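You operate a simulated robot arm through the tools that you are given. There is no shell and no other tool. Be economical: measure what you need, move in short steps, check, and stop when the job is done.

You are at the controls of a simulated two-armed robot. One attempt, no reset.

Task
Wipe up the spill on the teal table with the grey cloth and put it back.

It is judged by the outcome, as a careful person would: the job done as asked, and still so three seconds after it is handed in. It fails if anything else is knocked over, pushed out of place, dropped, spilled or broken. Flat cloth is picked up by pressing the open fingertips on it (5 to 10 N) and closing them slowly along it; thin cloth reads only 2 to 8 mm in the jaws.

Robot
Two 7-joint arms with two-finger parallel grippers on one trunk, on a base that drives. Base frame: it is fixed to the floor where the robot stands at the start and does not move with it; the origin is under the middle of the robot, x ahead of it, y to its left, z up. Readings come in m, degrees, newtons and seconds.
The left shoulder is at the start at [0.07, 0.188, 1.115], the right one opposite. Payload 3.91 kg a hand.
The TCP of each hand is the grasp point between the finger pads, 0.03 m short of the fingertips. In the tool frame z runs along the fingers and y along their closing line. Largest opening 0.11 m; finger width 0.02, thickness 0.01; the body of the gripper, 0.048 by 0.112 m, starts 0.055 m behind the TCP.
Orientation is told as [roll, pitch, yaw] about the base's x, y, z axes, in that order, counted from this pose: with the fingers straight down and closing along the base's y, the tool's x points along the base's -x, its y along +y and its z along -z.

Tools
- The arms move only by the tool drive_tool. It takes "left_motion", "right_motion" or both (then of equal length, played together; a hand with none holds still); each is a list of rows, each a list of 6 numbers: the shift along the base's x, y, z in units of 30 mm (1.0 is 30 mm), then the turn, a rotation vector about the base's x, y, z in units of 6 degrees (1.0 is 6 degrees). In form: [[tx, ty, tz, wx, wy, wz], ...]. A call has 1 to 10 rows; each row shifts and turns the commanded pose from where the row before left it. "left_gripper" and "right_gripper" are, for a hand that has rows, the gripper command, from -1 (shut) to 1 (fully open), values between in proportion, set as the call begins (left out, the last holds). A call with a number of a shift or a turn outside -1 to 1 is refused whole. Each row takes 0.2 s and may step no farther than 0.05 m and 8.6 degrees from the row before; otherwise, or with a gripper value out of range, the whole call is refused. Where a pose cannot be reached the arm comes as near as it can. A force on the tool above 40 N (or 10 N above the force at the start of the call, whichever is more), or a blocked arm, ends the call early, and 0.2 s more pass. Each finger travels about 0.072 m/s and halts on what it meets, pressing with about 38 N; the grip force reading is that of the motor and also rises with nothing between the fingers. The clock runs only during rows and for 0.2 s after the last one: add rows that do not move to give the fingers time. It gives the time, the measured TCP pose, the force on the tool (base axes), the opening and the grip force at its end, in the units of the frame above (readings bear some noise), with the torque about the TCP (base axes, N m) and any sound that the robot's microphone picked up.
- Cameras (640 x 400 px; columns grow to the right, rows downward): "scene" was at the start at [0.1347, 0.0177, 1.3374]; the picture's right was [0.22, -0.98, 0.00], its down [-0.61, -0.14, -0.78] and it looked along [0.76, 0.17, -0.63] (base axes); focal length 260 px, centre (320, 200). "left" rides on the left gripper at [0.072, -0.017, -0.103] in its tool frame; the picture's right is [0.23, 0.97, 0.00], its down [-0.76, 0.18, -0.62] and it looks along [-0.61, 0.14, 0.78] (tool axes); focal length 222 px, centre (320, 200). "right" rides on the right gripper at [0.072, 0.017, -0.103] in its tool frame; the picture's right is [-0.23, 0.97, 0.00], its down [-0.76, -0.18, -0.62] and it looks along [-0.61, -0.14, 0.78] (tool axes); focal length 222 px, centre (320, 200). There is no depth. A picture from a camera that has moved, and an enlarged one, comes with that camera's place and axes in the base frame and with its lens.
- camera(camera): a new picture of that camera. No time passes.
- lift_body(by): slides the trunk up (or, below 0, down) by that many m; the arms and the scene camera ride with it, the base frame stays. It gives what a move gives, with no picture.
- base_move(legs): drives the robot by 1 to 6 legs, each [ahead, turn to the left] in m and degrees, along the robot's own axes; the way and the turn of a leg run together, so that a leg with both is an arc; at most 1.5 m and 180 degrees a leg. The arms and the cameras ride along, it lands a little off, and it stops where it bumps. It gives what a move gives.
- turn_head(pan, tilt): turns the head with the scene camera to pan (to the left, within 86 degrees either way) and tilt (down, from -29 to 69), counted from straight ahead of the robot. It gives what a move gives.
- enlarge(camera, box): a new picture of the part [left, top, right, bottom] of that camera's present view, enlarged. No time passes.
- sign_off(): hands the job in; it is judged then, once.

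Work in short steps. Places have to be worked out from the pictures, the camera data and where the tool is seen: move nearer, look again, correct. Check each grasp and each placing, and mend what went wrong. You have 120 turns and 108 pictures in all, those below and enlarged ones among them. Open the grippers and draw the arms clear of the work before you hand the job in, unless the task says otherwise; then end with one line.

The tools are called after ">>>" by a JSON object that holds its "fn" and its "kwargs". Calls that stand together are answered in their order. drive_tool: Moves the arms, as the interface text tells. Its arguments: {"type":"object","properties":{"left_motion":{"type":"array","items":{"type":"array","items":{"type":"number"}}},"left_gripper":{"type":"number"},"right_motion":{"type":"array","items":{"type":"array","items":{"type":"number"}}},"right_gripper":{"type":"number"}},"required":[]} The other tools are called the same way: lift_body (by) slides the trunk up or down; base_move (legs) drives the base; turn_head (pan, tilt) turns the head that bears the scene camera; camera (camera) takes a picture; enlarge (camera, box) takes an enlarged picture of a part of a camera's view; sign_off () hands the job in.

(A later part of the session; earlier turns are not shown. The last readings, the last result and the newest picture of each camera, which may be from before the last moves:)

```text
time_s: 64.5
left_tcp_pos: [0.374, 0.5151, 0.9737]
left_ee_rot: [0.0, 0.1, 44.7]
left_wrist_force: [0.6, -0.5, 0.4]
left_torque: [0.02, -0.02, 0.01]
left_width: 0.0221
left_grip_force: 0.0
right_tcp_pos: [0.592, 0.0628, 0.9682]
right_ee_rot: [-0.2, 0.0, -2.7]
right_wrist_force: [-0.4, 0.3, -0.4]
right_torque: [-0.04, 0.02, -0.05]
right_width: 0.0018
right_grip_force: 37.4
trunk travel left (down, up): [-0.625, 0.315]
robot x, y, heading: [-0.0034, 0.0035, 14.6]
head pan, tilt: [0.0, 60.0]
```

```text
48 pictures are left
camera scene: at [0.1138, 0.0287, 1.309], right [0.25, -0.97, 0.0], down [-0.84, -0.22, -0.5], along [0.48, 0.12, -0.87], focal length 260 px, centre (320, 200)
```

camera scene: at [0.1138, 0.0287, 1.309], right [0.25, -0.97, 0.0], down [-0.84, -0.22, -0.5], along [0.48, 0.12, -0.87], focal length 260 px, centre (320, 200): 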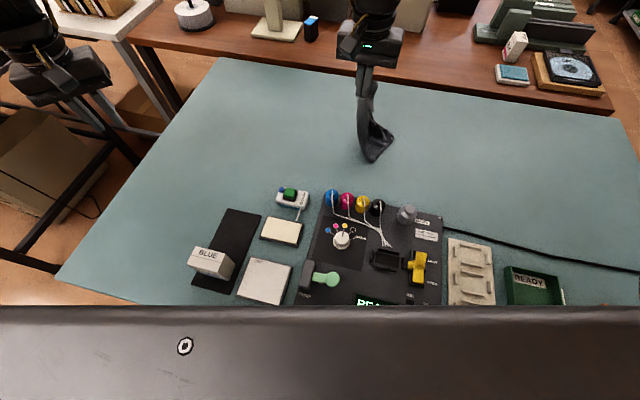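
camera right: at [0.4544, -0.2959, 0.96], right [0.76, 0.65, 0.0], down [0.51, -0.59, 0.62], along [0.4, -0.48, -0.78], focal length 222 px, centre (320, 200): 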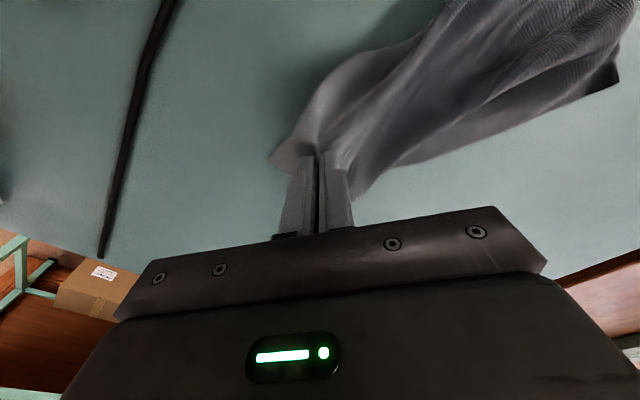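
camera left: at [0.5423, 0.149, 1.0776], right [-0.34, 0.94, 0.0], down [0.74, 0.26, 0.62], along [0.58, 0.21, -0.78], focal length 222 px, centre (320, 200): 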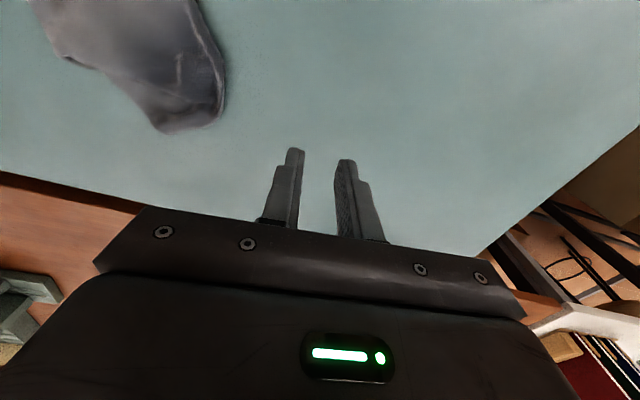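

The cloth hangs. I'll turn right 12°, lower, then turn right 22° more so it drags out.

>>> {"fn": "base_move", "kwargs": {"legs": [[0, -12]]}}

>>> {"fn": "drive_tool", "kwargs": {"right_motion": [[0, -0.3, -0.8, 0, 0, 0], [0, -0.4, -1, 0, 0, 0], [0, -0.4, -1, 0, 0, 0], [0, -0.4, -1, 0, 0, 0]]}}

>>> {"fn": "base_move", "kwargs": {"legs": [[0, -22]]}}

>>> {"fn": "camera", "kwargs": {"camera": "scene"}}

>>> {"fn": "camera", "kwargs": {"camera": "right"}}

```text
time_s: 65.7
left_tcp_pos: [0.4741, 0.4257, 0.9728]
left_ee_rot: [0.0, 0.1, 32.7]
left_wrist_force: [-0.2, 1.5, 0.0]
left_torque: [-0.01, 0.03, 0.02]
left_width: 0.0221
left_grip_force: 0.2
right_tcp_pos: [0.5919, -0.0612, 0.9676]
right_ee_rot: [-0.2, -0.1, -14.6]
right_wrist_force: [-0.1, 0.4, 0.0]
right_torque: [0.01, -0.02, 0.02]
right_width: 0.002
right_grip_force: 38.4
trunk travel left (down, up): [-0.625, 0.315]
robot x, y, heading: [-0.0011, -0.0039, 2.4]
head pan, tilt: [0.0, 60.0]
```

```text
time_s: 66.7
left_tcp_pos: [0.4747, 0.424, 0.9736]
left_ee_rot: [0.0, 0.2, 32.7]
left_wrist_force: [0.0, 1.0, 0.1]
left_torque: [0.02, 0.01, -0.01]
left_width: 0.022
left_grip_force: 0.0
right_tcp_pos: [0.592, -0.108, 0.8513]
right_ee_rot: [-0.2, -0.1, -14.6]
right_wrist_force: [-0.3, -0.4, -0.9]
right_torque: [0.03, 0.03, -0.01]
right_width: 0.0016
right_grip_force: 37.5
trunk travel left (down, up): [-0.625, 0.315]
robot x, y, heading: [0.0006, 0.0005, 2.5]
head pan, tilt: [0.0, 60.0]
```

```text
time_s: 68.2
left_tcp_pos: [0.5968, 0.22, 0.9728]
left_ee_rot: [-0.1, 0.1, 10.9]
left_wrist_force: [0.1, 0.4, 0.4]
left_torque: [0.02, -0.02, -0.01]
left_width: 0.0222
left_grip_force: 0.2
right_tcp_pos: [0.5092, -0.3197, 0.8528]
right_ee_rot: [-0.2, 0.0, -36.4]
right_wrist_force: [0.0, 0.4, 0.0]
right_torque: [0.01, -0.02, 0.02]
right_width: 0.0018
right_grip_force: 37.6
trunk travel left (down, up): [-0.625, 0.315]
robot x, y, heading: [0.0021, -0.0013, -19.5]
head pan, tilt: [0.0, 60.0]
```

```text
47 pictures are left
camera scene: at [0.1112, -0.0403, 1.309], right [-0.33, -0.94, 0.0], down [-0.82, 0.29, -0.5], along [0.47, -0.17, -0.87], focal length 260 px, centre (320, 200)
```

scene: 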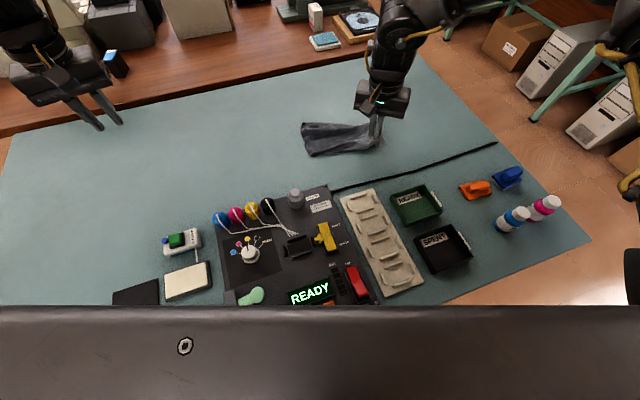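

```text
46 pictures are left
camera right: at [0.4607, -0.2631, 0.9564], right [0.76, 0.65, 0.0], down [0.51, -0.59, 0.62], along [0.4, -0.48, -0.78], focal length 222 px, centre (320, 200)
```

right: 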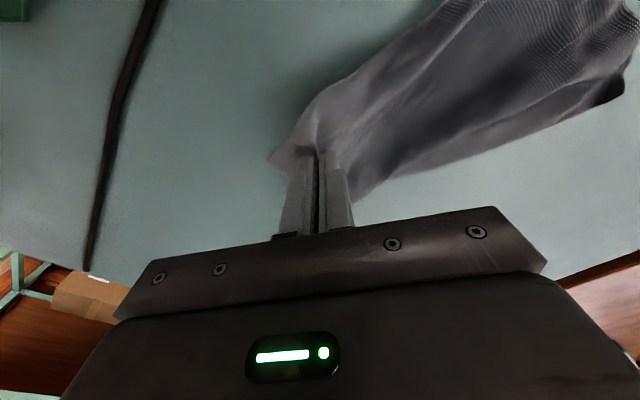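

It now trails with corner D at about (0.515, −0.156), in front of the left arm. Close-up for the left-hand grasp.

>>> {"fn": "enlarge", "kwargs": {"camera": "scene", "box": [285, 95, 413, 175]}}

>>> {"fn": "drive_tool", "kwargs": {"left_motion": [[-0.2, -1, 0, 0, 0, 0], [-0.2, -1, 0, 0, 0, 0], [-0.2, -1, 0, 0, 0, 0], [-0.2, -1, 0, 0, 0, 0], [-0.2, -1, 0, 0, 0, 0], [-0.2, -1, 0, 0, 0, 0], [-0.2, -1, 0, 0, 0, 0], [-0.2, -1, 0, 0, 0, 0], [-0.2, -1, 0, 0, 0, 0], [-0.2, -1, -0.3, 0, 0, 0]], "left_gripper": -0.2}}

>>> {"fn": "camera", "kwargs": {"camera": "left"}}

```text
5.00 times, centred on (349, 135) of scene
camera zoom: at [0.1112, -0.0403, 1.309], right [-0.33, -0.94, 0.0], down [-0.82, 0.29, -0.5], along [0.47, -0.17, -0.87], focal length 1300 px, centre (175, 525)
```

zoom: 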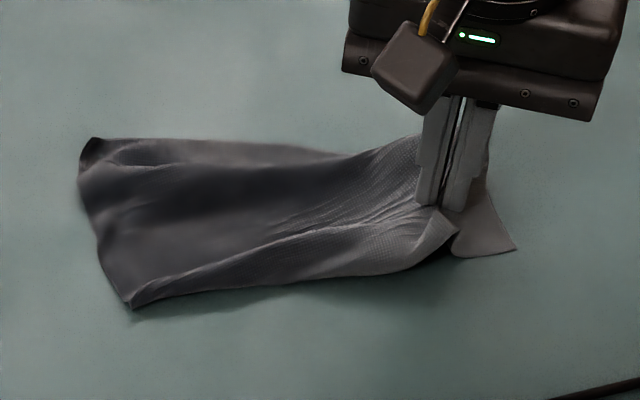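

```text
time_s: 70.4
left_tcp_pos: [0.6187, 0.1379, 1.0079]
left_ee_rot: [0.0, 0.1, 10.8]
left_wrist_force: [-0.7, 0.5, 0.1]
left_torque: [0.01, 0.01, -0.02]
left_width: 0.0439
left_grip_force: 0.0
left hand out of reach, approached as far as the arm can: row 1, 2, 3, 4, 5, 6, 7, 8, 9, 10
right_tcp_pos: [0.5096, -0.3196, 0.8529]
right_ee_rot: [-0.2, -0.1, -36.4]
right_wrist_force: [-0.1, 0.5, -0.3]
right_torque: [-0.03, -0.01, 0.06]
right_width: 0.002
right_grip_force: 37.8
trunk travel left (down, up): [-0.625, 0.315]
robot x, y, heading: [-0.0043, 0.0029, -19.3]
head pan, tilt: [0.0, 60.0]
```

```text
44 pictures are left
camera left: at [0.5501, 0.1085, 1.1112], right [-0.41, 0.91, 0.0], down [0.72, 0.32, 0.62], along [0.57, 0.25, -0.78], focal length 222 px, centre (320, 200)
```

left: 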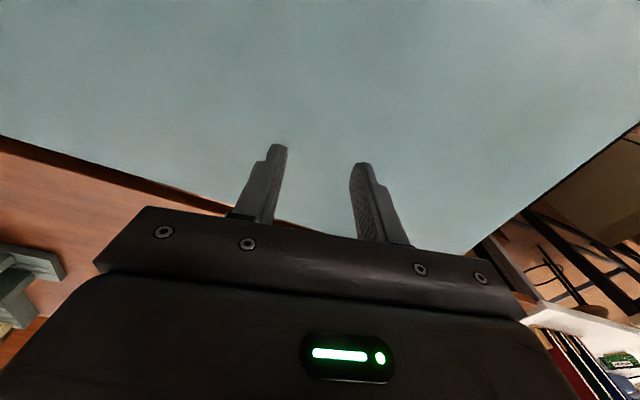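

The yaw is the binding limit. I'll turn the left tool back about 21° while moving toward D.

>>> {"fn": "drive_tool", "kwargs": {"left_motion": [[0, 0, 0, 0, 0, -0.9], [0, 0, 0, 0, 0, -0.9], [0, -0.5, 0, 0, 0, -0.9], [-0.2, -1, 0, 0, 0, -0.8], [-0.3, -1, 0, 0, 0, 0], [-0.3, -1, -0.2, 0, 0, 0], [-0.4, -1, -0.4, 0, 0, 0], [-0.4, -1, -0.5, 0, 0, 0], [-0.4, -1, -0.6, 0, 0, 0], [-0.4, -1, -0.6, 0, 0, 0]]}}

>>> {"fn": "camera", "kwargs": {"camera": "left"}}

```text
time_s: 72.6
left_tcp_pos: [0.5583, -0.085, 0.9424]
left_ee_rot: [0.0, 0.3, -10.4]
left_wrist_force: [-0.1, -0.4, -0.1]
left_torque: [0.0, 0.01, 0.02]
left_width: 0.0438
left_grip_force: 0.0
left hand out of reach, approached as far as the arm can: row 10
right_tcp_pos: [0.5095, -0.3217, 0.8533]
right_ee_rot: [-0.1, -0.1, -36.4]
right_wrist_force: [0.6, -0.1, 0.0]
right_torque: [0.01, 0.0, 0.04]
right_width: 0.0021
right_grip_force: 37.9
trunk travel left (down, up): [-0.625, 0.315]
robot x, y, heading: [-0.0045, 0.0038, -19.6]
head pan, tilt: [0.0, 60.0]
```

```text
43 pictures are left
camera left: at [0.4835, -0.0889, 1.0468], right [-0.05, 1.0, 0.0], down [0.78, 0.04, 0.62], along [0.62, 0.03, -0.79], focal length 222 px, centre (320, 200)
```

left: 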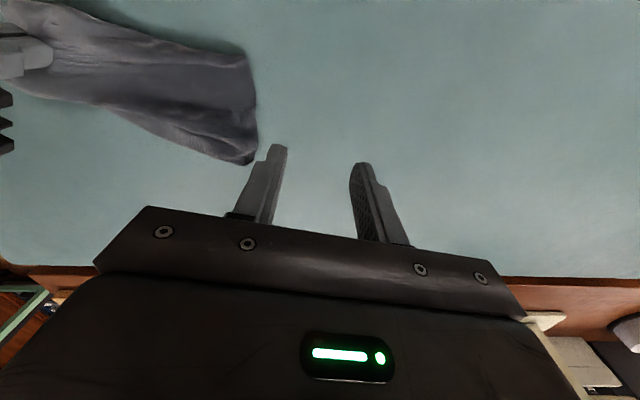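

Corner D is at (0.505, −0.158). To keep clear of the right gripper, I'll turn the left tool to yaw −30° (nearly parallel) and go to (0.532, −0.193).

>>> {"fn": "drive_tool", "kwargs": {"left_motion": [[-0.2, -0.6, 0, 0, 0, -0.85], [-0.2, -0.7, 0, 0, 0, -0.85], [-0.2, -0.8, -0.4, 0, 0, -0.85], [-0.2, -0.8, -0.6, 0, 0, -0.8], [-0.1, -0.7, -0.8, 0, 0, 0]]}}

>>> {"fn": "camera", "kwargs": {"camera": "left"}}

>>> {"fn": "camera", "kwargs": {"camera": "scene"}}

```text
time_s: 73.8
left_tcp_pos: [0.5319, -0.1928, 0.8872]
left_ee_rot: [0.0, 0.2, -30.3]
left_wrist_force: [0.0, 1.0, 1.0]
left_torque: [0.02, 0.0, 0.02]
left_width: 0.0439
left_grip_force: 0.0
right_tcp_pos: [0.5094, -0.3211, 0.8522]
right_ee_rot: [-0.3, 0.0, -36.4]
right_wrist_force: [0.6, 0.3, -0.3]
right_torque: [0.02, -0.01, 0.0]
right_width: 0.0021
right_grip_force: 38.1
trunk travel left (down, up): [-0.625, 0.315]
robot x, y, heading: [0.0017, -0.0012, -19.4]
head pan, tilt: [0.0, 60.0]
```

```text
42 pictures are left
camera left: at [0.46, -0.1718, 0.9918], right [0.29, 0.96, 0.0], down [0.75, -0.23, 0.62], along [0.59, -0.18, -0.78], focal length 222 px, centre (320, 200)
```

left: 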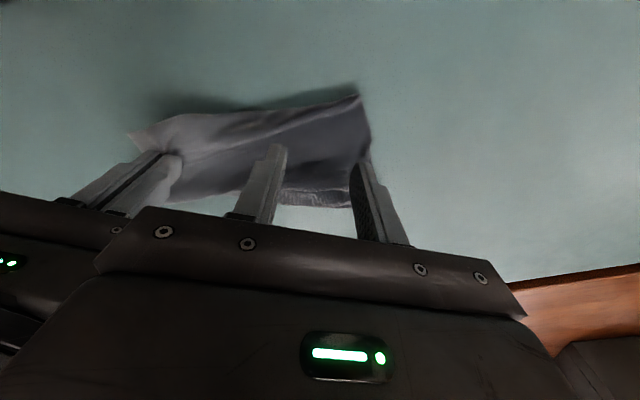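

```text
41 pictures are left
camera scene: at [0.1114, -0.041, 1.309], right [-0.33, -0.94, 0.0], down [-0.82, 0.29, -0.5], along [0.47, -0.17, -0.87], focal length 260 px, centre (320, 200)
```

scene: 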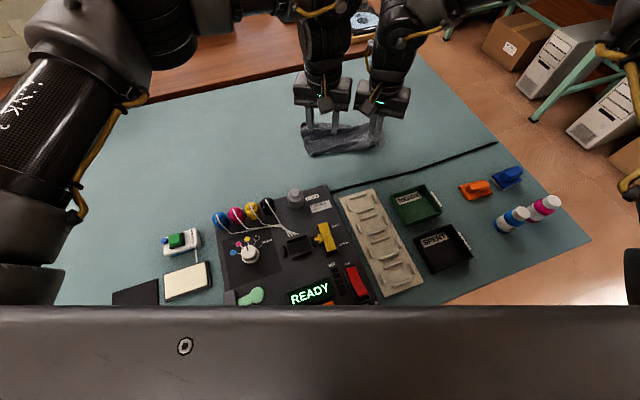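

Clear of each other. I'll lower onto the cloth near corner D.

>>> {"fn": "drive_tool", "kwargs": {"left_motion": [[-0.2, 0, -0.6, 0, 0, 0], [0, 0, -0.6, 0, 0, 0], [0, 0, -0.5, 0, 0, 0], [0, 0, -0.15, 0, 0, 0]]}}

>>> {"fn": "camera", "kwargs": {"camera": "left"}}

```text
time_s: 74.8
left_tcp_pos: [0.5253, -0.1925, 0.8331]
left_ee_rot: [0.0, 0.1, -30.2]
left_wrist_force: [0.3, 0.0, 0.3]
left_torque: [0.01, -0.04, -0.01]
left_width: 0.0439
left_grip_force: 0.1
right_tcp_pos: [0.5085, -0.3208, 0.8527]
right_ee_rot: [-0.1, -0.1, -36.4]
right_wrist_force: [0.6, 1.6, -0.2]
right_torque: [0.04, 0.03, 0.02]
right_width: 0.0022
right_grip_force: 38.2
trunk travel left (down, up): [-0.625, 0.315]
robot x, y, heading: [-0.0007, 0.0025, -19.3]
head pan, tilt: [0.0, 60.0]
```

```text
40 pictures are left
camera left: at [0.453, -0.1708, 0.9367], right [0.29, 0.96, 0.0], down [0.75, -0.23, 0.62], along [0.59, -0.18, -0.78], focal length 222 px, centre (320, 200)
```

left: 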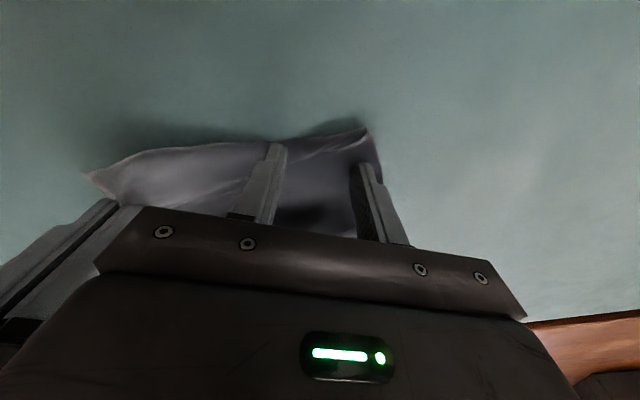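

Both tips are on the cloth. Press and close slowly.

>>> {"fn": "drive_tool", "kwargs": {"left_motion": [[0, 0, -0.07, 0, 0, 0], [0, 0, -0.05, 0, 0, 0]], "left_gripper": -0.25}}

>>> {"fn": "drive_tool", "kwargs": {"left_motion": [[0, 0, 0, 0, 0, 0]], "left_gripper": -0.45}}

>>> {"fn": "drive_tool", "kwargs": {"left_motion": [[0, 0, 0, 0, 0, 0]], "left_gripper": -0.65}}

>>> {"fn": "drive_tool", "kwargs": {"left_motion": [[0, 0, 0, 0, 0, 0]], "left_gripper": -0.82}}

>>> {"fn": "drive_tool", "kwargs": {"left_motion": [[0, 0, 0, 0, 0, 0], [0, 0, 0, 0, 0, 0]], "left_gripper": -1}}

>>> {"fn": "camera", "kwargs": {"camera": "left"}}

```text
time_s: 75.4
left_tcp_pos: [0.5249, -0.1922, 0.8315]
left_ee_rot: [-0.1, -0.1, -30.2]
left_wrist_force: [3.8, -0.3, 22.1]
left_torque: [-0.24, -0.07, 0.01]
left_width: 0.0405
left_grip_force: 0.2
right_tcp_pos: [0.508, -0.3186, 0.8546]
right_ee_rot: [-0.3, -0.1, -36.4]
right_wrist_force: [-0.3, 0.5, 0.5]
right_torque: [0.0, 0.02, 0.04]
right_width: 0.0019
right_grip_force: 38.1
trunk travel left (down, up): [-0.625, 0.315]
robot x, y, heading: [-0.004, 0.0011, -19.2]
head pan, tilt: [0.0, 60.0]
```

```text
time_s: 75.8
left_tcp_pos: [0.5233, -0.1919, 0.8318]
left_ee_rot: [-0.1, -0.1, -30.3]
left_wrist_force: [2.3, -4.3, 27.9]
left_torque: [-0.36, -0.06, 0.04]
left_width: 0.0315
left_grip_force: 0.6
right_tcp_pos: [0.5078, -0.3201, 0.8553]
right_ee_rot: [0.0, 0.0, -36.4]
right_wrist_force: [0.2, 2.0, -0.4]
right_torque: [0.08, 0.0, 0.02]
right_width: 0.002
right_grip_force: 38.3
trunk travel left (down, up): [-0.625, 0.315]
robot x, y, heading: [-0.0, 0.0015, -19.3]
head pan, tilt: [0.0, 60.0]
```

```text
time_s: 76.2
left_tcp_pos: [0.5213, -0.1912, 0.8315]
left_ee_rot: [-0.3, -0.1, -30.4]
left_wrist_force: [-0.1, -8.3, 32.1]
left_torque: [-0.45, 0.0, 0.04]
left_width: 0.0192
left_grip_force: 0.8
right_tcp_pos: [0.5071, -0.3178, 0.8555]
right_ee_rot: [0.0, -0.1, -36.4]
right_wrist_force: [0.3, 6.0, -1.7]
right_torque: [0.24, 0.04, 0.06]
right_width: 0.002
right_grip_force: 37.8
trunk travel left (down, up): [-0.625, 0.315]
robot x, y, heading: [0.002, 0.0021, -19.4]
head pan, tilt: [0.0, 60.0]
```

```text
time_s: 76.6
left_tcp_pos: [0.5216, -0.1909, 0.8329]
left_ee_rot: [-0.2, -0.1, -30.3]
left_wrist_force: [-0.9, -11.7, 33.9]
left_torque: [-0.5, 0.01, 0.03]
left_width: 0.0115
left_grip_force: 1.0
right_tcp_pos: [0.5067, -0.3184, 0.8554]
right_ee_rot: [-0.1, -0.2, -36.4]
right_wrist_force: [1.0, 9.8, -2.6]
right_torque: [0.36, -0.02, 0.0]
right_width: 0.0019
right_grip_force: 37.8
trunk travel left (down, up): [-0.625, 0.315]
robot x, y, heading: [-0.0005, 0.0029, -19.4]
head pan, tilt: [0.0, 60.0]
```

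```text
time_s: 77.2
left_tcp_pos: [0.523, -0.1918, 0.831]
left_ee_rot: [-0.1, 0.0, -30.3]
left_wrist_force: [-0.9, -14.7, 33.2]
left_torque: [-0.54, 0.05, 0.04]
left_width: 0.0028
left_grip_force: 37.3
right_tcp_pos: [0.507, -0.3183, 0.8545]
right_ee_rot: [-0.1, -0.1, -36.3]
right_wrist_force: [1.6, 17.3, -3.8]
right_torque: [0.54, -0.04, 0.03]
right_width: 0.0021
right_grip_force: 37.7
trunk travel left (down, up): [-0.625, 0.315]
robot x, y, heading: [-0.0004, 0.0025, -19.5]
head pan, tilt: [0.0, 60.0]
```

```text
39 pictures are left
camera left: at [0.4503, -0.1699, 0.9356], right [0.29, 0.96, 0.0], down [0.75, -0.23, 0.62], along [0.6, -0.19, -0.78], focal length 222 px, centre (320, 200)
```

left: 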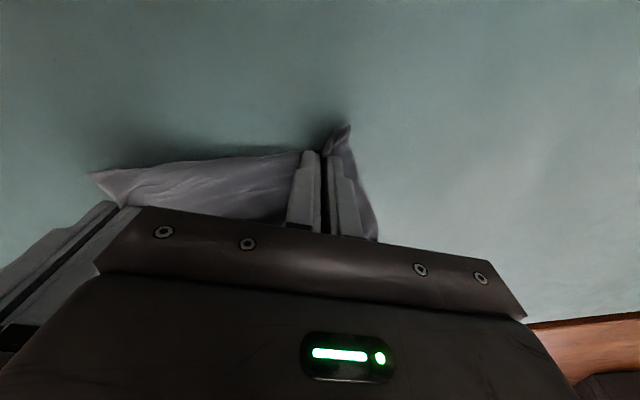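

Both grips hold with the edge taut between them. I'll lift both together so the rest of the cloth hangs open.

>>> {"fn": "drive_tool", "kwargs": {"left_motion": [[0, -0.15, 0.7, 0, 0, 0], [0, 0, 1, 0, 0, 0], [0.1, 0, 1, 0, 0, 0], [0.2, 0, 1, 0, 0, 0], [0.2, 0, 1, 0, 0, 0], [0.2, 0, 1, 0, 0, 0], [0.2, 0, 0.7, 0, 0, 0]], "right_motion": [[0, 0, 0, 0, 0, 0], [0, 0, 1, 0, 0, 0], [0.1, 0, 1, 0, 0, 0], [0.2, 0, 1, 0, 0, 0], [0.2, 0, 1, 0, 0, 0], [0.2, 0, 1, 0, 0, 0], [0.2, 0, 0.7, 0, 0, 0]]}}

>>> {"fn": "camera", "kwargs": {"camera": "scene"}}

>>> {"fn": "camera", "kwargs": {"camera": "left"}}

```text
time_s: 78.8
left_tcp_pos: [0.5509, -0.1963, 1.021]
left_ee_rot: [0.0, 0.1, -30.2]
left_wrist_force: [-0.3, -3.1, 0.4]
left_torque: [-0.13, -0.03, -0.01]
left_width: 0.0028
left_grip_force: 38.1
right_tcp_pos: [0.5359, -0.3192, 1.0242]
right_ee_rot: [-0.2, -0.2, -36.6]
right_wrist_force: [0.7, 3.4, 1.2]
right_torque: [0.1, -0.01, 0.03]
right_width: 0.0019
right_grip_force: 37.5
trunk travel left (down, up): [-0.625, 0.315]
robot x, y, heading: [0.0009, 0.0022, -19.4]
head pan, tilt: [0.0, 60.0]
```

```text
38 pictures are left
camera scene: at [0.1102, -0.0397, 1.3091], right [-0.33, -0.94, 0.0], down [-0.82, 0.29, -0.5], along [0.47, -0.17, -0.87], focal length 260 px, centre (320, 200)
```

scene: 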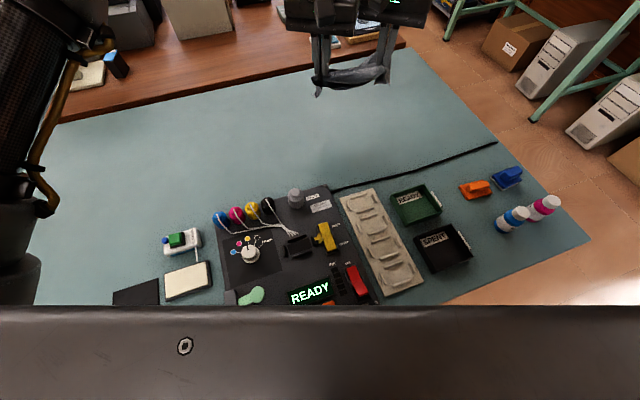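

```text
37 pictures are left
camera left: at [0.4793, -0.1745, 1.1261], right [0.29, 0.96, 0.0], down [0.75, -0.23, 0.62], along [0.59, -0.18, -0.78], focal length 222 px, centre (320, 200)
```

left: 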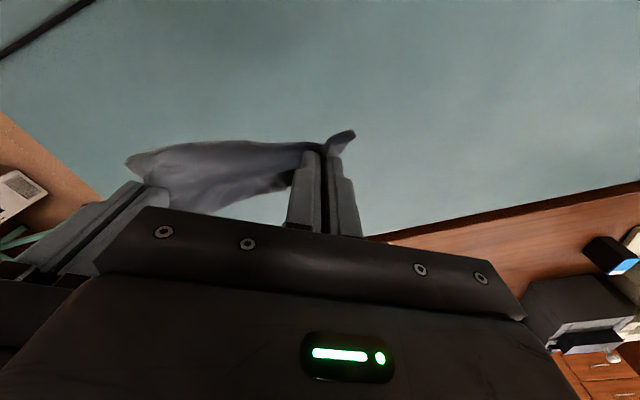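

>>> {"fn": "enlarge", "kwargs": {"camera": "scene", "box": [285, 25, 413, 105]}}

```text
5.00 times, centred on (349, 65) of scene
camera zoom: at [0.1102, -0.0397, 1.3091], right [-0.33, -0.94, 0.0], down [-0.82, 0.29, -0.5], along [0.47, -0.17, -0.87], focal length 1300 px, centre (175, 875)
```

zoom: 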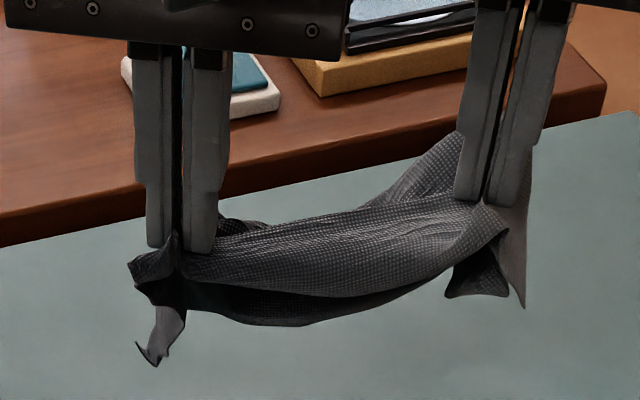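

The cloth is bunched like a hammock, perhaps sticking to itself. I'll shake it gently and stretch it a bit to let the rest drop.

>>> {"fn": "drive_tool", "kwargs": {"left_motion": [[0, 0.4, 0.9, 0, 0, 0], [0, 0, -1, 0, 0, 0], [0, 0, 1, 0, 0, 0], [0.9, 0, 0, 0, 0, 0], [-0.9, 0, 0, 0, 0, 0], [0.9, 0, 0, 0, 0, 0], [0, 0, 0, 0, 0, 0], [0, 0, 0, 0, 0, 0]], "right_motion": [[0, 0, 0.9, 0, 0, 0], [0, 0, -1, 0, 0, 0], [0, 0, 1, 0, 0, 0], [0.9, 0, 0, 0, 0, 0], [-0.9, 0, 0, 0, 0, 0], [0.9, 0, 0, 0, 0, 0], [0, 0, 0, 0, 0, 0], [0, 0, 0, 0, 0, 0]]}}

>>> {"fn": "turn_head", "kwargs": {"pan": -10, "tilt": 40}}

>>> {"fn": "camera", "kwargs": {"camera": "scene"}}

```text
time_s: 80.6
left_tcp_pos: [0.5804, -0.1821, 1.053]
left_ee_rot: [-0.4, -0.3, -30.1]
left_wrist_force: [-5.4, -20.9, -2.3]
left_torque: [-0.65, 0.14, 0.11]
left_width: 0.0027
left_grip_force: 37.7
right_tcp_pos: [0.5417, -0.3115, 1.0428]
right_ee_rot: [-0.1, 0.0, -37.6]
right_wrist_force: [5.4, 21.2, 1.7]
right_torque: [0.63, -0.19, 0.04]
right_width: 0.0021
right_grip_force: 37.5
right hand out of reach, approached as far as the arm can: row 1, 4
trunk travel left (down, up): [-0.625, 0.315]
robot x, y, heading: [-0.0009, -0.0009, -19.3]
head pan, tilt: [0.0, 60.0]
```

```text
time_s: 81.4
left_tcp_pos: [0.5819, -0.1828, 1.0525]
left_ee_rot: [-0.4, -0.1, -29.9]
left_wrist_force: [-5.4, -21.1, -1.9]
left_torque: [-0.66, 0.14, 0.14]
left_width: 0.0026
left_grip_force: 37.9
right_tcp_pos: [0.5435, -0.3099, 1.0426]
right_ee_rot: [0.0, 0.3, -37.4]
right_wrist_force: [5.4, 19.8, 1.6]
right_torque: [0.65, -0.22, 0.03]
right_width: 0.002
right_grip_force: 37.7
trunk travel left (down, up): [-0.625, 0.315]
robot x, y, heading: [0.0021, 0.0011, -19.3]
head pan, tilt: [-10.0, 40.0]
```

```text
35 pictures are left
camera scene: at [0.1224, -0.0596, 1.3357], right [-0.49, -0.87, 0.0], down [-0.56, 0.32, -0.77], along [0.67, -0.38, -0.64], focal length 260 px, centre (320, 200)
```

scene: 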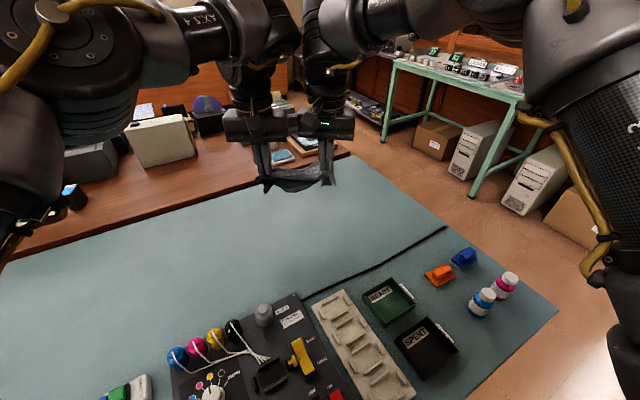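

>>> {"fn": "drive_tool", "kwargs": {"left_motion": [[0, -0.35, 0, 0, 0, 0], [0, 0, 0, 0, 0, 0]], "right_motion": [[0, 0, 0, 0, 0, 0], [0, 0, 0, 0, 0, 0]]}}

>>> {"fn": "enlarge", "kwargs": {"camera": "scene", "box": [230, 125, 358, 205]}}

```text
time_s: 82.0
left_tcp_pos: [0.5868, -0.1892, 1.0559]
left_ee_rot: [-0.7, -0.8, -29.5]
left_wrist_force: [-8.8, -30.2, -4.7]
left_torque: [-0.94, 0.27, 0.12]
left_width: 0.0027
left_grip_force: 38.0
right_tcp_pos: [0.5431, -0.3182, 1.0403]
right_ee_rot: [0.0, 0.4, -38.3]
right_wrist_force: [8.9, 30.1, 3.3]
right_torque: [0.93, -0.26, 0.02]
right_width: 0.0021
right_grip_force: 37.8
trunk travel left (down, up): [-0.625, 0.315]
robot x, y, heading: [0.002, 0.0044, -19.0]
head pan, tilt: [-10.0, 40.0]
```

```text
5.00 times, centred on (294, 165) of scene
camera zoom: at [0.1224, -0.0586, 1.3358], right [-0.49, -0.87, 0.0], down [-0.56, 0.31, -0.77], along [0.67, -0.38, -0.64], focal length 1300 px, centre (450, 375)
```

zoom: 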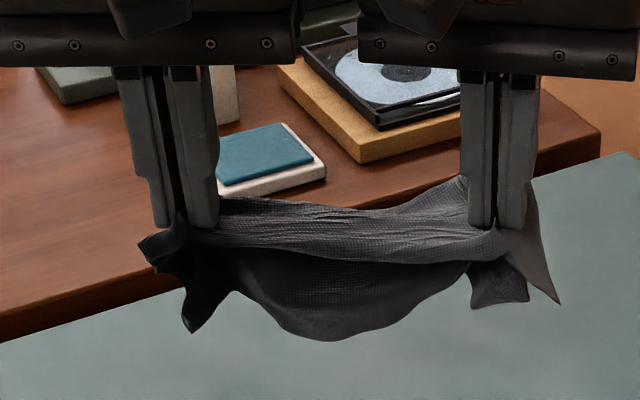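

Both hands hold doubled layers (D with A, C with B), and the cloth is folded in half lengthwise with the belly hanging. I'll relax the tension, turn the base 6° left to re-centre, then lay it down at its place with the belly trailing to +x, and unfold the top layer afterwards.

>>> {"fn": "drive_tool", "kwargs": {"left_motion": [[-0.3, -0.5, -0.3, 0, 0, 0], [-0.3, -0.3, -0.3, 0, 0, 0]]}}

>>> {"fn": "base_move", "kwargs": {"legs": [[0, 6]]}}

```text
time_s: 82.8
left_tcp_pos: [0.5869, -0.1998, 1.0479]
left_ee_rot: [-2.0, -1.5, -26.8]
left_wrist_force: [-3.4, -10.0, -1.0]
left_torque: [-0.31, 0.12, 0.04]
left_width: 0.0025
left_grip_force: 38.0
right_tcp_pos: [0.5408, -0.3258, 1.0381]
right_ee_rot: [-0.3, 0.6, -38.9]
right_wrist_force: [3.5, 8.8, 1.4]
right_torque: [0.33, -0.11, 0.06]
right_width: 0.0022
right_grip_force: 38.2
trunk travel left (down, up): [-0.625, 0.315]
robot x, y, heading: [-0.0021, 0.0016, -19.3]
head pan, tilt: [-10.0, 40.0]
stopped in row 2 (left hand): the arm was blocked; the commanded pose is now the measured one
```

```text
time_s: 83.8
left_tcp_pos: [0.6045, -0.1386, 1.0484]
left_ee_rot: [-1.9, -1.4, -20.7]
left_wrist_force: [-2.8, -12.9, -1.7]
left_torque: [-0.4, 0.06, 0.0]
left_width: 0.0026
left_grip_force: 37.7
right_tcp_pos: [0.5721, -0.2665, 1.038]
right_ee_rot: [-0.4, 0.5, -32.9]
right_wrist_force: [3.5, 12.5, 0.4]
right_torque: [0.43, -0.05, 0.09]
right_width: 0.0018
right_grip_force: 38.2
trunk travel left (down, up): [-0.625, 0.315]
robot x, y, heading: [-0.003, -0.0033, -13.3]
head pan, tilt: [-10.0, 40.0]
```

Tension is lower now. I'll lower both together, then draw toward −x over the last part so the belly trails to +x.

>>> {"fn": "drive_tool", "kwargs": {"left_motion": [[-0.1, 0, -1, 0, 0, 0], [-0.1, 0, -1, 0, 0, 0], [-0.1, 0, -1, 0, 0, 0], [-0.2, 0, -1, 0, 0, 0], [-0.3, 0, -0.8, 0, 0, 0], [-0.5, 0, -0.7, 0, 0, 0], [-0.6, 0, -0.7, 0, 0, 0], [-0.5, 0, -0.4, 0, 0, 0]], "right_motion": [[0, 0, -1, 0, 0, 0], [0, 0, -1, 0, 0, 0], [0, 0, -1, 0, 0, 0], [0, 0, -1, 0, 0, 0], [-0.2, 0, -0.8, 0, 0, 0], [-0.4, 0, -0.6, 0, 0, 0], [-0.5, 0, -0.5, 0, 0, 0], [-0.5, 0, -0.3, 0, 0, 0]]}}

>>> {"fn": "turn_head", "kwargs": {"pan": -5, "tilt": 60}}

>>> {"fn": "camera", "kwargs": {"camera": "scene"}}

```text
time_s: 85.6
left_tcp_pos: [0.5321, -0.1359, 0.8489]
left_ee_rot: [-1.8, -1.4, -20.7]
left_wrist_force: [0.1, -5.9, -0.1]
left_torque: [-0.21, 0.01, 0.04]
left_width: 0.0028
left_grip_force: 38.1
right_tcp_pos: [0.5246, -0.2675, 0.8514]
right_ee_rot: [-0.4, 0.6, -32.9]
right_wrist_force: [0.3, 5.8, -0.4]
right_torque: [0.21, 0.0, 0.07]
right_width: 0.0019
right_grip_force: 38.4
trunk travel left (down, up): [-0.625, 0.315]
robot x, y, heading: [-0.0009, 0.0009, -13.4]
head pan, tilt: [-10.0, 40.0]
```

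```text
time_s: 86.4
left_tcp_pos: [0.5334, -0.1353, 0.8478]
left_ee_rot: [-1.8, -1.5, -20.8]
left_wrist_force: [0.6, -7.0, 0.3]
left_torque: [-0.22, -0.01, 0.01]
left_width: 0.0024
left_grip_force: 37.7
right_tcp_pos: [0.5237, -0.2664, 0.8519]
right_ee_rot: [-0.4, 0.6, -32.9]
right_wrist_force: [-0.1, 7.1, -0.5]
right_torque: [0.2, -0.02, 0.06]
right_width: 0.0018
right_grip_force: 38.2
trunk travel left (down, up): [-0.625, 0.315]
robot x, y, heading: [-0.0001, -0.0008, -13.3]
head pan, tilt: [-5.0, 60.0]
```

```text
33 pictures are left
camera scene: at [0.113, -0.034, 1.3091], right [-0.32, -0.95, 0.0], down [-0.82, 0.27, -0.5], along [0.47, -0.16, -0.87], focal length 260 px, centre (320, 200)
```

scene: 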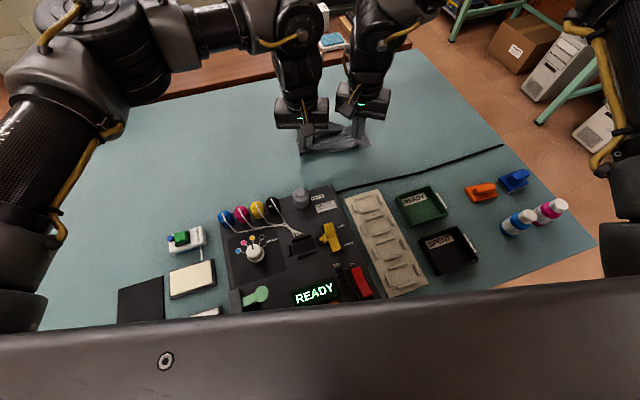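

Lower the last centimetre, open both grippers gently and rise straight up.

>>> {"fn": "drive_tool", "kwargs": {"left_motion": [[0, 0, -0.4, 0, 0, 0], [0, 0, 0, 0, 0, 0]], "right_motion": [[0, 0, -0.5, 0, 0, 0], [0, 0, 0, 0, 0, 0]]}}

>>> {"fn": "drive_tool", "kwargs": {"left_motion": [[0, 0, 0, 0, 0, 0], [0, 0, 0, 0, 0, 0], [0, 0, 0.5, 0, 0, 0], [0, 0, 1, 0, 0, 0], [0, 0, 1, 0, 0, 0], [0, 0, 1, 0, 0, 0]], "right_motion": [[0, 0, 0, 0, 0, 0], [0, 0, 0, 0, 0, 0], [0, 0, 0.5, 0, 0, 0], [0, 0, 1, 0, 0, 0], [0, 0, 1, 0, 0, 0], [0, 0, 1, 0, 0, 0]], "left_gripper": -0.7, "right_gripper": -0.7}}

>>> {"fn": "drive_tool", "kwargs": {"left_motion": [[0, 0.8, 0, 0, 0, 0.2], [0, 0.8, 0, 0, 0, 0.2], [0, 0.8, 0, 0, 0, 0.2], [0, 0.8, 0, 0, 0, 0.2], [0, 0.8, 0, 0, 0, 0.2], [0, 0.8, 0, 0, 0, 0.2]], "right_motion": [[0, -0.5, 0, 0, 0, 0], [0, -0.5, 0, 0, 0, 0], [0, -0.5, 0, 0, 0, 0], [0, -0.5, 0, 0, 0, 0], [0, -0.5, 0, 0, 0, 0], [0, -0.5, 0, 0, 0, 0]]}}

>>> {"fn": "enlarge", "kwargs": {"camera": "scene", "box": [260, 90, 420, 190]}}

```text
time_s: 87.0
left_tcp_pos: [0.5327, -0.1369, 0.8367]
left_ee_rot: [-2.0, -1.5, -20.7]
left_wrist_force: [-0.3, -6.0, 0.0]
left_torque: [-0.21, 0.04, 0.02]
left_width: 0.0024
left_grip_force: 37.7
right_tcp_pos: [0.523, -0.2654, 0.8378]
right_ee_rot: [-0.5, 0.6, -32.9]
right_wrist_force: [0.4, 5.4, 0.9]
right_torque: [0.16, -0.01, 0.04]
right_width: 0.0018
right_grip_force: 38.3
trunk travel left (down, up): [-0.625, 0.315]
robot x, y, heading: [-0.0002, -0.0004, -13.3]
head pan, tilt: [-5.0, 60.0]
```

```text
time_s: 88.4
left_tcp_pos: [0.5306, -0.1364, 0.9425]
left_ee_rot: [-2.0, -1.5, -20.7]
left_wrist_force: [-0.3, 0.6, 0.2]
left_torque: [0.02, -0.02, 0.0]
left_width: 0.0163
left_grip_force: 0.0
right_tcp_pos: [0.5225, -0.266, 0.943]
right_ee_rot: [-0.4, 0.5, -32.9]
right_wrist_force: [0.0, 0.0, 0.7]
right_torque: [-0.02, -0.01, 0.0]
right_width: 0.0166
right_grip_force: 0.1
trunk travel left (down, up): [-0.625, 0.315]
robot x, y, heading: [0.0017, 0.0018, -13.6]
head pan, tilt: [-5.0, 60.0]
```

```text
time_s: 89.8
left_tcp_pos: [0.532, 0.0074, 0.9415]
left_ee_rot: [-2.0, -1.6, -13.5]
left_wrist_force: [0.7, 0.2, -0.7]
left_torque: [0.0, 0.01, -0.03]
left_width: 0.0166
left_grip_force: 0.1
right_tcp_pos: [0.5114, -0.3354, 0.9405]
right_ee_rot: [-0.4, 0.4, -33.2]
right_wrist_force: [-0.8, 0.3, 0.5]
right_torque: [-0.04, 0.02, 0.01]
right_width: 0.0164
right_grip_force: 0.0
right hand out of reach, approached as far as the arm can: row 5, 6
trunk travel left (down, up): [-0.625, 0.315]
robot x, y, heading: [-0.0002, -0.0004, -13.4]
head pan, tilt: [-5.0, 60.0]
```

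```text
4.00 times, centred on (340, 140) of scene
camera zoom: at [0.1126, -0.0327, 1.3091], right [-0.32, -0.95, 0.0], down [-0.82, 0.27, -0.5], along [0.47, -0.16, -0.87], focal length 1040 px, centre (240, 440)
```

zoom: 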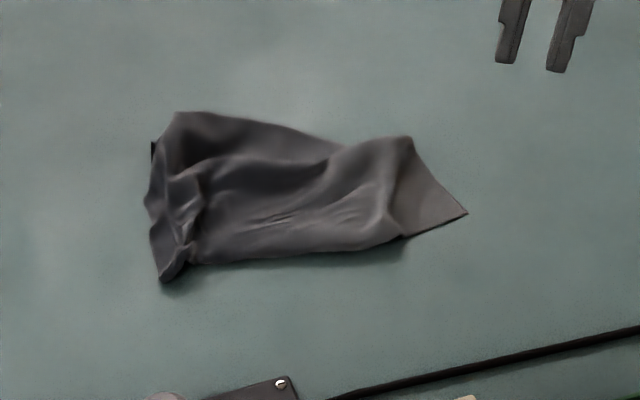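

The cloth lies at its place with C on its original spot, but the far strip is folded under: the crease runs from (0.647,−0.166) to (0.577,−0.303). I'll pinch the crease's middle with the right hand, lift and move +x so the under-flap drops free, then lay it back.

>>> {"fn": "drive_tool", "kwargs": {"right_motion": [[0.4, 0.5, 0, 0, 0, 0.1], [0.5, 0.5, 0, 0, 0, 0.1], [0.5, 0.6, 0, 0, 0, 0.1], [0.5, 0.6, -0.4, 0, 0, 0.1], [0.5, 0.6, -0.6, 0, 0, 0.1], [0.5, 0.6, -0.8, 0, 0, 0.1]], "right_gripper": -0.3}}

>>> {"fn": "camera", "kwargs": {"camera": "right"}}

```text
time_s: 91.2
left_tcp_pos: [0.5342, 0.0077, 0.9402]
left_ee_rot: [-2.0, -1.4, -13.5]
left_wrist_force: [-1.0, -0.4, 0.1]
left_torque: [-0.01, 0.02, -0.02]
left_width: 0.0166
left_grip_force: 0.0
right_tcp_pos: [0.5983, -0.2332, 0.8847]
right_ee_rot: [-0.4, 0.5, -29.5]
right_wrist_force: [0.9, 0.4, 0.9]
right_torque: [0.0, -0.03, -0.03]
right_width: 0.0384
right_grip_force: 0.1
trunk travel left (down, up): [-0.625, 0.315]
robot x, y, heading: [0.0014, -0.0002, -13.3]
head pan, tilt: [-5.0, 60.0]
```

```text
31 pictures are left
camera right: at [0.5446, -0.1819, 0.9896], right [0.68, 0.74, -0.01], down [0.58, -0.53, 0.62], along [0.45, -0.42, -0.79], focal length 222 px, centre (320, 200)
```

right: 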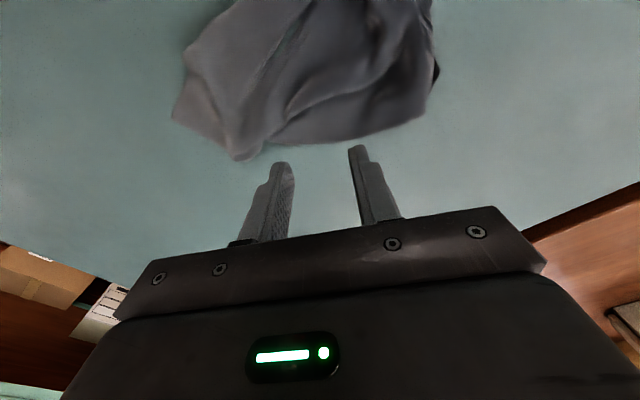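

The crease is just in front of the tips. I'll shift 15 mm inward over the cloth and lower.

>>> {"fn": "drive_tool", "kwargs": {"right_motion": [[-0.5, 0.1, -0.5, 0, 0, 0], [0, 0, -0.5, 0, 0, 0], [0, 0, -0.4, 0, 0, 0]]}}

>>> {"fn": "camera", "kwargs": {"camera": "right"}}

```text
time_s: 92.0
left_tcp_pos: [0.5338, 0.0066, 0.9407]
left_ee_rot: [-1.8, -1.5, -13.5]
left_wrist_force: [0.2, 0.3, 0.5]
left_torque: [-0.01, 0.0, 0.03]
left_width: 0.0167
left_grip_force: 0.1
right_tcp_pos: [0.5821, -0.2313, 0.8437]
right_ee_rot: [-0.4, 0.5, -29.3]
right_wrist_force: [-0.2, -0.8, -0.6]
right_torque: [0.0, -0.01, 0.01]
right_width: 0.0385
right_grip_force: 0.0
trunk travel left (down, up): [-0.625, 0.315]
robot x, y, heading: [0.0012, -0.0011, -13.3]
head pan, tilt: [-5.0, 60.0]
```

```text
30 pictures are left
camera right: at [0.5289, -0.181, 0.9479], right [0.67, 0.74, -0.01], down [0.59, -0.53, 0.62], along [0.45, -0.42, -0.79], focal length 222 px, centre (320, 200)
```

right: 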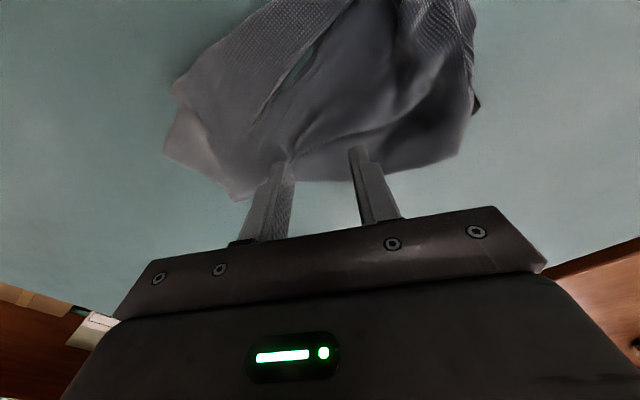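

The tips are on the cloth near the crease. I'll lower, press and close.

>>> {"fn": "drive_tool", "kwargs": {"right_motion": [[0, 0, -0.3, 0, 0, 0], [0, 0, -0.1, 0, 0, 0]]}}

>>> {"fn": "drive_tool", "kwargs": {"right_motion": [[0, 0, 0, 0, 0, 0]], "right_gripper": -0.5}}

>>> {"fn": "drive_tool", "kwargs": {"right_motion": [[0, 0, 0, 0, 0, 0]], "right_gripper": -0.75}}

>>> {"fn": "drive_tool", "kwargs": {"right_motion": [[0, 0, 0, 0, 0, 0], [0, 0, 0, 0, 0, 0]], "right_gripper": -1}}

>>> {"fn": "drive_tool", "kwargs": {"right_motion": [[0, 0, 0.7, 0, 0, 0], [0.2, 0, 0.9, 0, 0, 0], [0.5, 0.2, 0.9, 0, 0, 0], [0.6, 0.2, 0.8, 0, 0, 0], [0.8, 0.2, 0.5, 0, 0, 0], [0.8, 0.2, 0, 0, 0, 0]]}}

>>> {"fn": "enlarge", "kwargs": {"camera": "scene", "box": [240, 60, 420, 173]}}

>>> {"fn": "camera", "kwargs": {"camera": "right"}}

```text
time_s: 92.6
left_tcp_pos: [0.5334, 0.0071, 0.9414]
left_ee_rot: [-1.8, -1.6, -13.5]
left_wrist_force: [-0.2, -0.1, -0.2]
left_torque: [0.01, -0.01, 0.0]
left_width: 0.0161
left_grip_force: 0.1
right_tcp_pos: [0.5829, -0.2321, 0.8325]
right_ee_rot: [-0.4, 0.6, -29.3]
right_wrist_force: [0.3, 0.6, -0.1]
right_torque: [-0.03, 0.01, 0.03]
right_width: 0.0385
right_grip_force: 0.1
trunk travel left (down, up): [-0.625, 0.315]
robot x, y, heading: [0.0008, -0.0, -13.3]
head pan, tilt: [-5.0, 60.0]
```

```text
time_s: 93.0
left_tcp_pos: [0.5327, 0.0071, 0.9423]
left_ee_rot: [-2.0, -1.4, -13.5]
left_wrist_force: [-0.2, -0.5, 0.2]
left_torque: [-0.01, 0.0, 0.01]
left_width: 0.0166
left_grip_force: 0.0
right_tcp_pos: [0.5833, -0.2313, 0.8319]
right_ee_rot: [-0.4, 0.6, -29.2]
right_wrist_force: [0.2, 1.0, 0.2]
right_torque: [0.02, 0.01, -0.01]
right_width: 0.0275
right_grip_force: 0.2
trunk travel left (down, up): [-0.625, 0.315]
robot x, y, heading: [-0.0011, 0.0012, -13.2]
head pan, tilt: [-5.0, 60.0]
```

```text
time_s: 93.4
left_tcp_pos: [0.5328, 0.0065, 0.9413]
left_ee_rot: [-2.0, -1.5, -13.5]
left_wrist_force: [0.5, -0.2, 0.7]
left_torque: [0.04, 0.0, 0.02]
left_width: 0.0163
left_grip_force: 0.1
right_tcp_pos: [0.5837, -0.2313, 0.8312]
right_ee_rot: [-0.4, 0.7, -29.3]
right_wrist_force: [-0.6, -0.7, -0.7]
right_torque: [0.01, 0.0, -0.01]
right_width: 0.0138
right_grip_force: 0.1
trunk travel left (down, up): [-0.625, 0.315]
robot x, y, heading: [0.0021, 0.0034, -13.5]
head pan, tilt: [-5.0, 60.0]
```

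```text
time_s: 94.0
left_tcp_pos: [0.5327, 0.0069, 0.942]
left_ee_rot: [-1.8, -1.5, -13.5]
left_wrist_force: [-0.6, -0.7, -0.6]
left_torque: [-0.01, 0.0, 0.03]
left_width: 0.0165
left_grip_force: 0.0
right_tcp_pos: [0.5832, -0.231, 0.8322]
right_ee_rot: [-0.4, 0.6, -29.3]
right_wrist_force: [-0.7, 0.2, 1.1]
right_torque: [0.01, 0.0, -0.01]
right_width: 0.001
right_grip_force: 38.1
trunk travel left (down, up): [-0.625, 0.315]
robot x, y, heading: [0.0035, 0.0026, -13.2]
head pan, tilt: [-5.0, 60.0]
```

```text
time_s: 95.4
left_tcp_pos: [0.5337, 0.0068, 0.9414]
left_ee_rot: [-1.8, -1.4, -13.5]
left_wrist_force: [0.8, 0.1, 0.3]
left_torque: [0.0, 0.01, 0.04]
left_width: 0.0163
left_grip_force: 0.1
right_tcp_pos: [0.6159, -0.1877, 0.9415]
right_ee_rot: [-0.4, 0.7, -29.4]
right_wrist_force: [-0.5, -0.8, 0.1]
right_torque: [-0.02, -0.02, 0.0]
right_width: 0.0015
right_grip_force: 38.1
right hand out of reach, approached as far as the arm can: row 4, 5, 6
trunk travel left (down, up): [-0.625, 0.315]
robot x, y, heading: [0.0001, 0.0013, -13.4]
head pan, tilt: [-5.0, 60.0]
```

```text
3.54 times, centred on (330, 116) of scene
camera zoom: at [0.1133, -0.0333, 1.309], right [-0.32, -0.95, 0.0], down [-0.82, 0.27, -0.5], along [0.47, -0.16, -0.87], focal length 920 px, centre (285, 496)
```

zoom: 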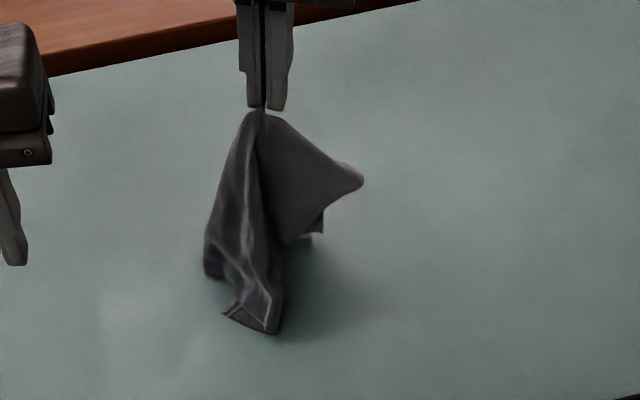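

```text
28 pictures are left
camera right: at [0.5618, -0.137, 1.0457], right [0.68, 0.74, -0.01], down [0.58, -0.53, 0.62], along [0.45, -0.42, -0.79], focal length 222 px, centre (320, 200)
```

right: 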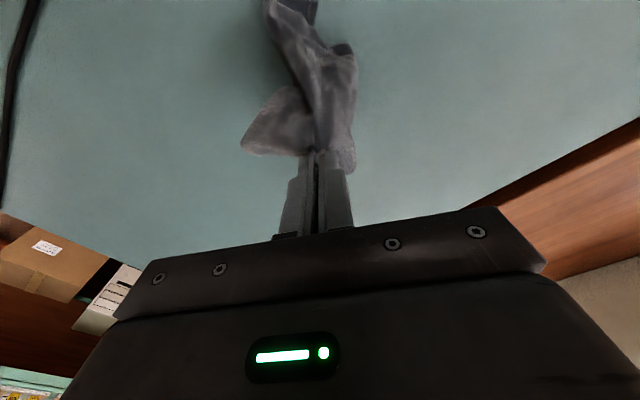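

It's now held near its middle like a handkerchief. I'll lift a bit more so all flaps fall free, then lower it straight down over the original centre (0.597, −0.197).

>>> {"fn": "drive_tool", "kwargs": {"right_motion": [[-0.2, 0, 1, 0, 0, 0], [-0.2, 0, 1, 0, 0, 0], [-0.2, 0, 1, 0, 0, 0], [0, 0, 0, 0, 0, 0], [0, 0, 0, 0, 0, 0]]}}

>>> {"fn": "drive_tool", "kwargs": {"right_motion": [[0, 0, -0.8, 0, 0, 0], [0, 0, -0.8, 0, 0, 0], [0, 0, -0.8, 0, 0, 0], [0, 0, -0.8, 0, 0, 0], [0, 0, -0.8, 0, 0, 0], [0, 0, -0.8, 0, 0, 0], [0, 0, -0.6, 0, 0, 0]]}}

>>> {"fn": "enlarge", "kwargs": {"camera": "scene", "box": [240, 70, 420, 183]}}

```text
time_s: 96.6
left_tcp_pos: [0.5327, 0.0062, 0.9422]
left_ee_rot: [-1.8, -1.5, -13.5]
left_wrist_force: [0.0, -0.1, 1.0]
left_torque: [-0.01, 0.01, 0.0]
left_width: 0.0164
left_grip_force: 0.2
right_tcp_pos: [0.5974, -0.1874, 1.0325]
right_ee_rot: [-0.4, 0.7, -29.3]
right_wrist_force: [0.2, -0.6, -0.9]
right_torque: [-0.05, 0.01, 0.0]
right_width: 0.0015
right_grip_force: 38.0
trunk travel left (down, up): [-0.625, 0.315]
robot x, y, heading: [0.001, -0.0013, -13.5]
head pan, tilt: [-5.0, 60.0]
```

```text
time_s: 98.2
left_tcp_pos: [0.5333, 0.0057, 0.9413]
left_ee_rot: [-1.9, -1.3, -13.5]
left_wrist_force: [-0.3, -0.6, 0.3]
left_torque: [-0.01, 0.04, -0.02]
left_width: 0.0164
left_grip_force: 0.1
right_tcp_pos: [0.5987, -0.1881, 0.8693]
right_ee_rot: [-0.4, 0.7, -29.3]
right_wrist_force: [0.7, -0.3, -0.3]
right_torque: [0.01, 0.03, 0.01]
right_width: 0.0014
right_grip_force: 38.1
trunk travel left (down, up): [-0.625, 0.315]
robot x, y, heading: [-0.0033, 0.0011, -13.7]
head pan, tilt: [-5.0, 60.0]
```

```text
3.54 times, centred on (330, 126) of scene
camera zoom: at [0.1133, -0.0339, 1.309], right [-0.32, -0.95, 0.0], down [-0.82, 0.27, -0.5], along [0.47, -0.16, -0.87], focal length 920 px, centre (285, 460)
```

zoom: 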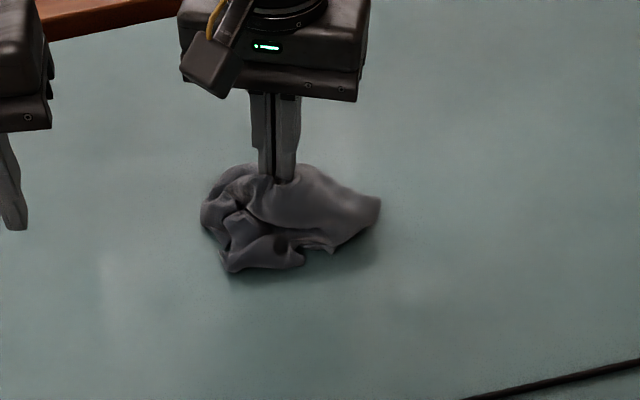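

It came down crumpled. I'll release it and look for loose corners to pull out.

>>> {"fn": "drive_tool", "kwargs": {"right_motion": [[0, 0, -0.6, 0, 0, 0], [0, 0, 0, 0, 0, 0], [0, 0, 0.7, 0, 0, 0], [0, 0, 1, 0, 0, 0], [0, 0, 1, 0, 0, 0], [0, -0.5, 0.5, 0, 0, 0], [-0.3, -1, 0, 0, 0, 0], [-0.3, -1, 0, 0, 0, 0], [-0.3, -1, 0, 0, 0, 0]], "right_gripper": -0.6}}

>>> {"fn": "enlarge", "kwargs": {"camera": "scene", "box": [260, 95, 404, 185]}}

```text
time_s: 100.2
left_tcp_pos: [0.5325, 0.0057, 0.9416]
left_ee_rot: [-1.8, -1.5, -13.4]
left_wrist_force: [-1.4, 0.8, 0.1]
left_torque: [-0.03, -0.03, 0.03]
left_width: 0.0167
left_grip_force: 0.1
right_tcp_pos: [0.5564, -0.2793, 0.9461]
right_ee_rot: [-0.3, 0.6, -29.5]
right_wrist_force: [0.7, -0.1, 0.3]
right_torque: [0.02, -0.03, -0.01]
right_width: 0.0221
right_grip_force: 0.1
right hand out of reach, approached as far as the arm can: row 8, 9
trunk travel left (down, up): [-0.625, 0.315]
robot x, y, heading: [-0.0006, 0.0042, -13.5]
head pan, tilt: [-5.0, 60.0]
```

```text
4.44 times, centred on (332, 140) of scene
camera zoom: at [0.112, -0.0349, 1.3091], right [-0.32, -0.95, 0.0], down [-0.82, 0.27, -0.5], along [0.47, -0.16, -0.87], focal length 1155 px, centre (267, 467)
```

zoom: 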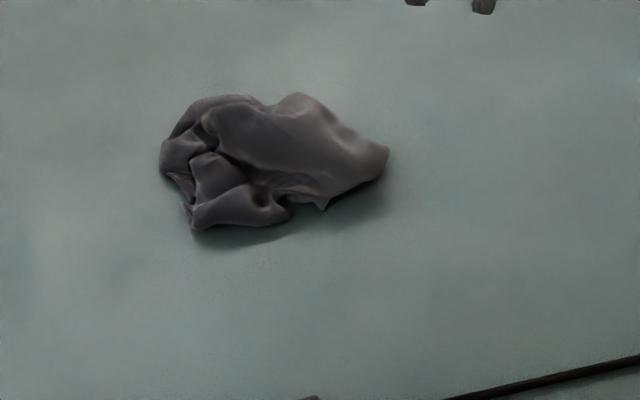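

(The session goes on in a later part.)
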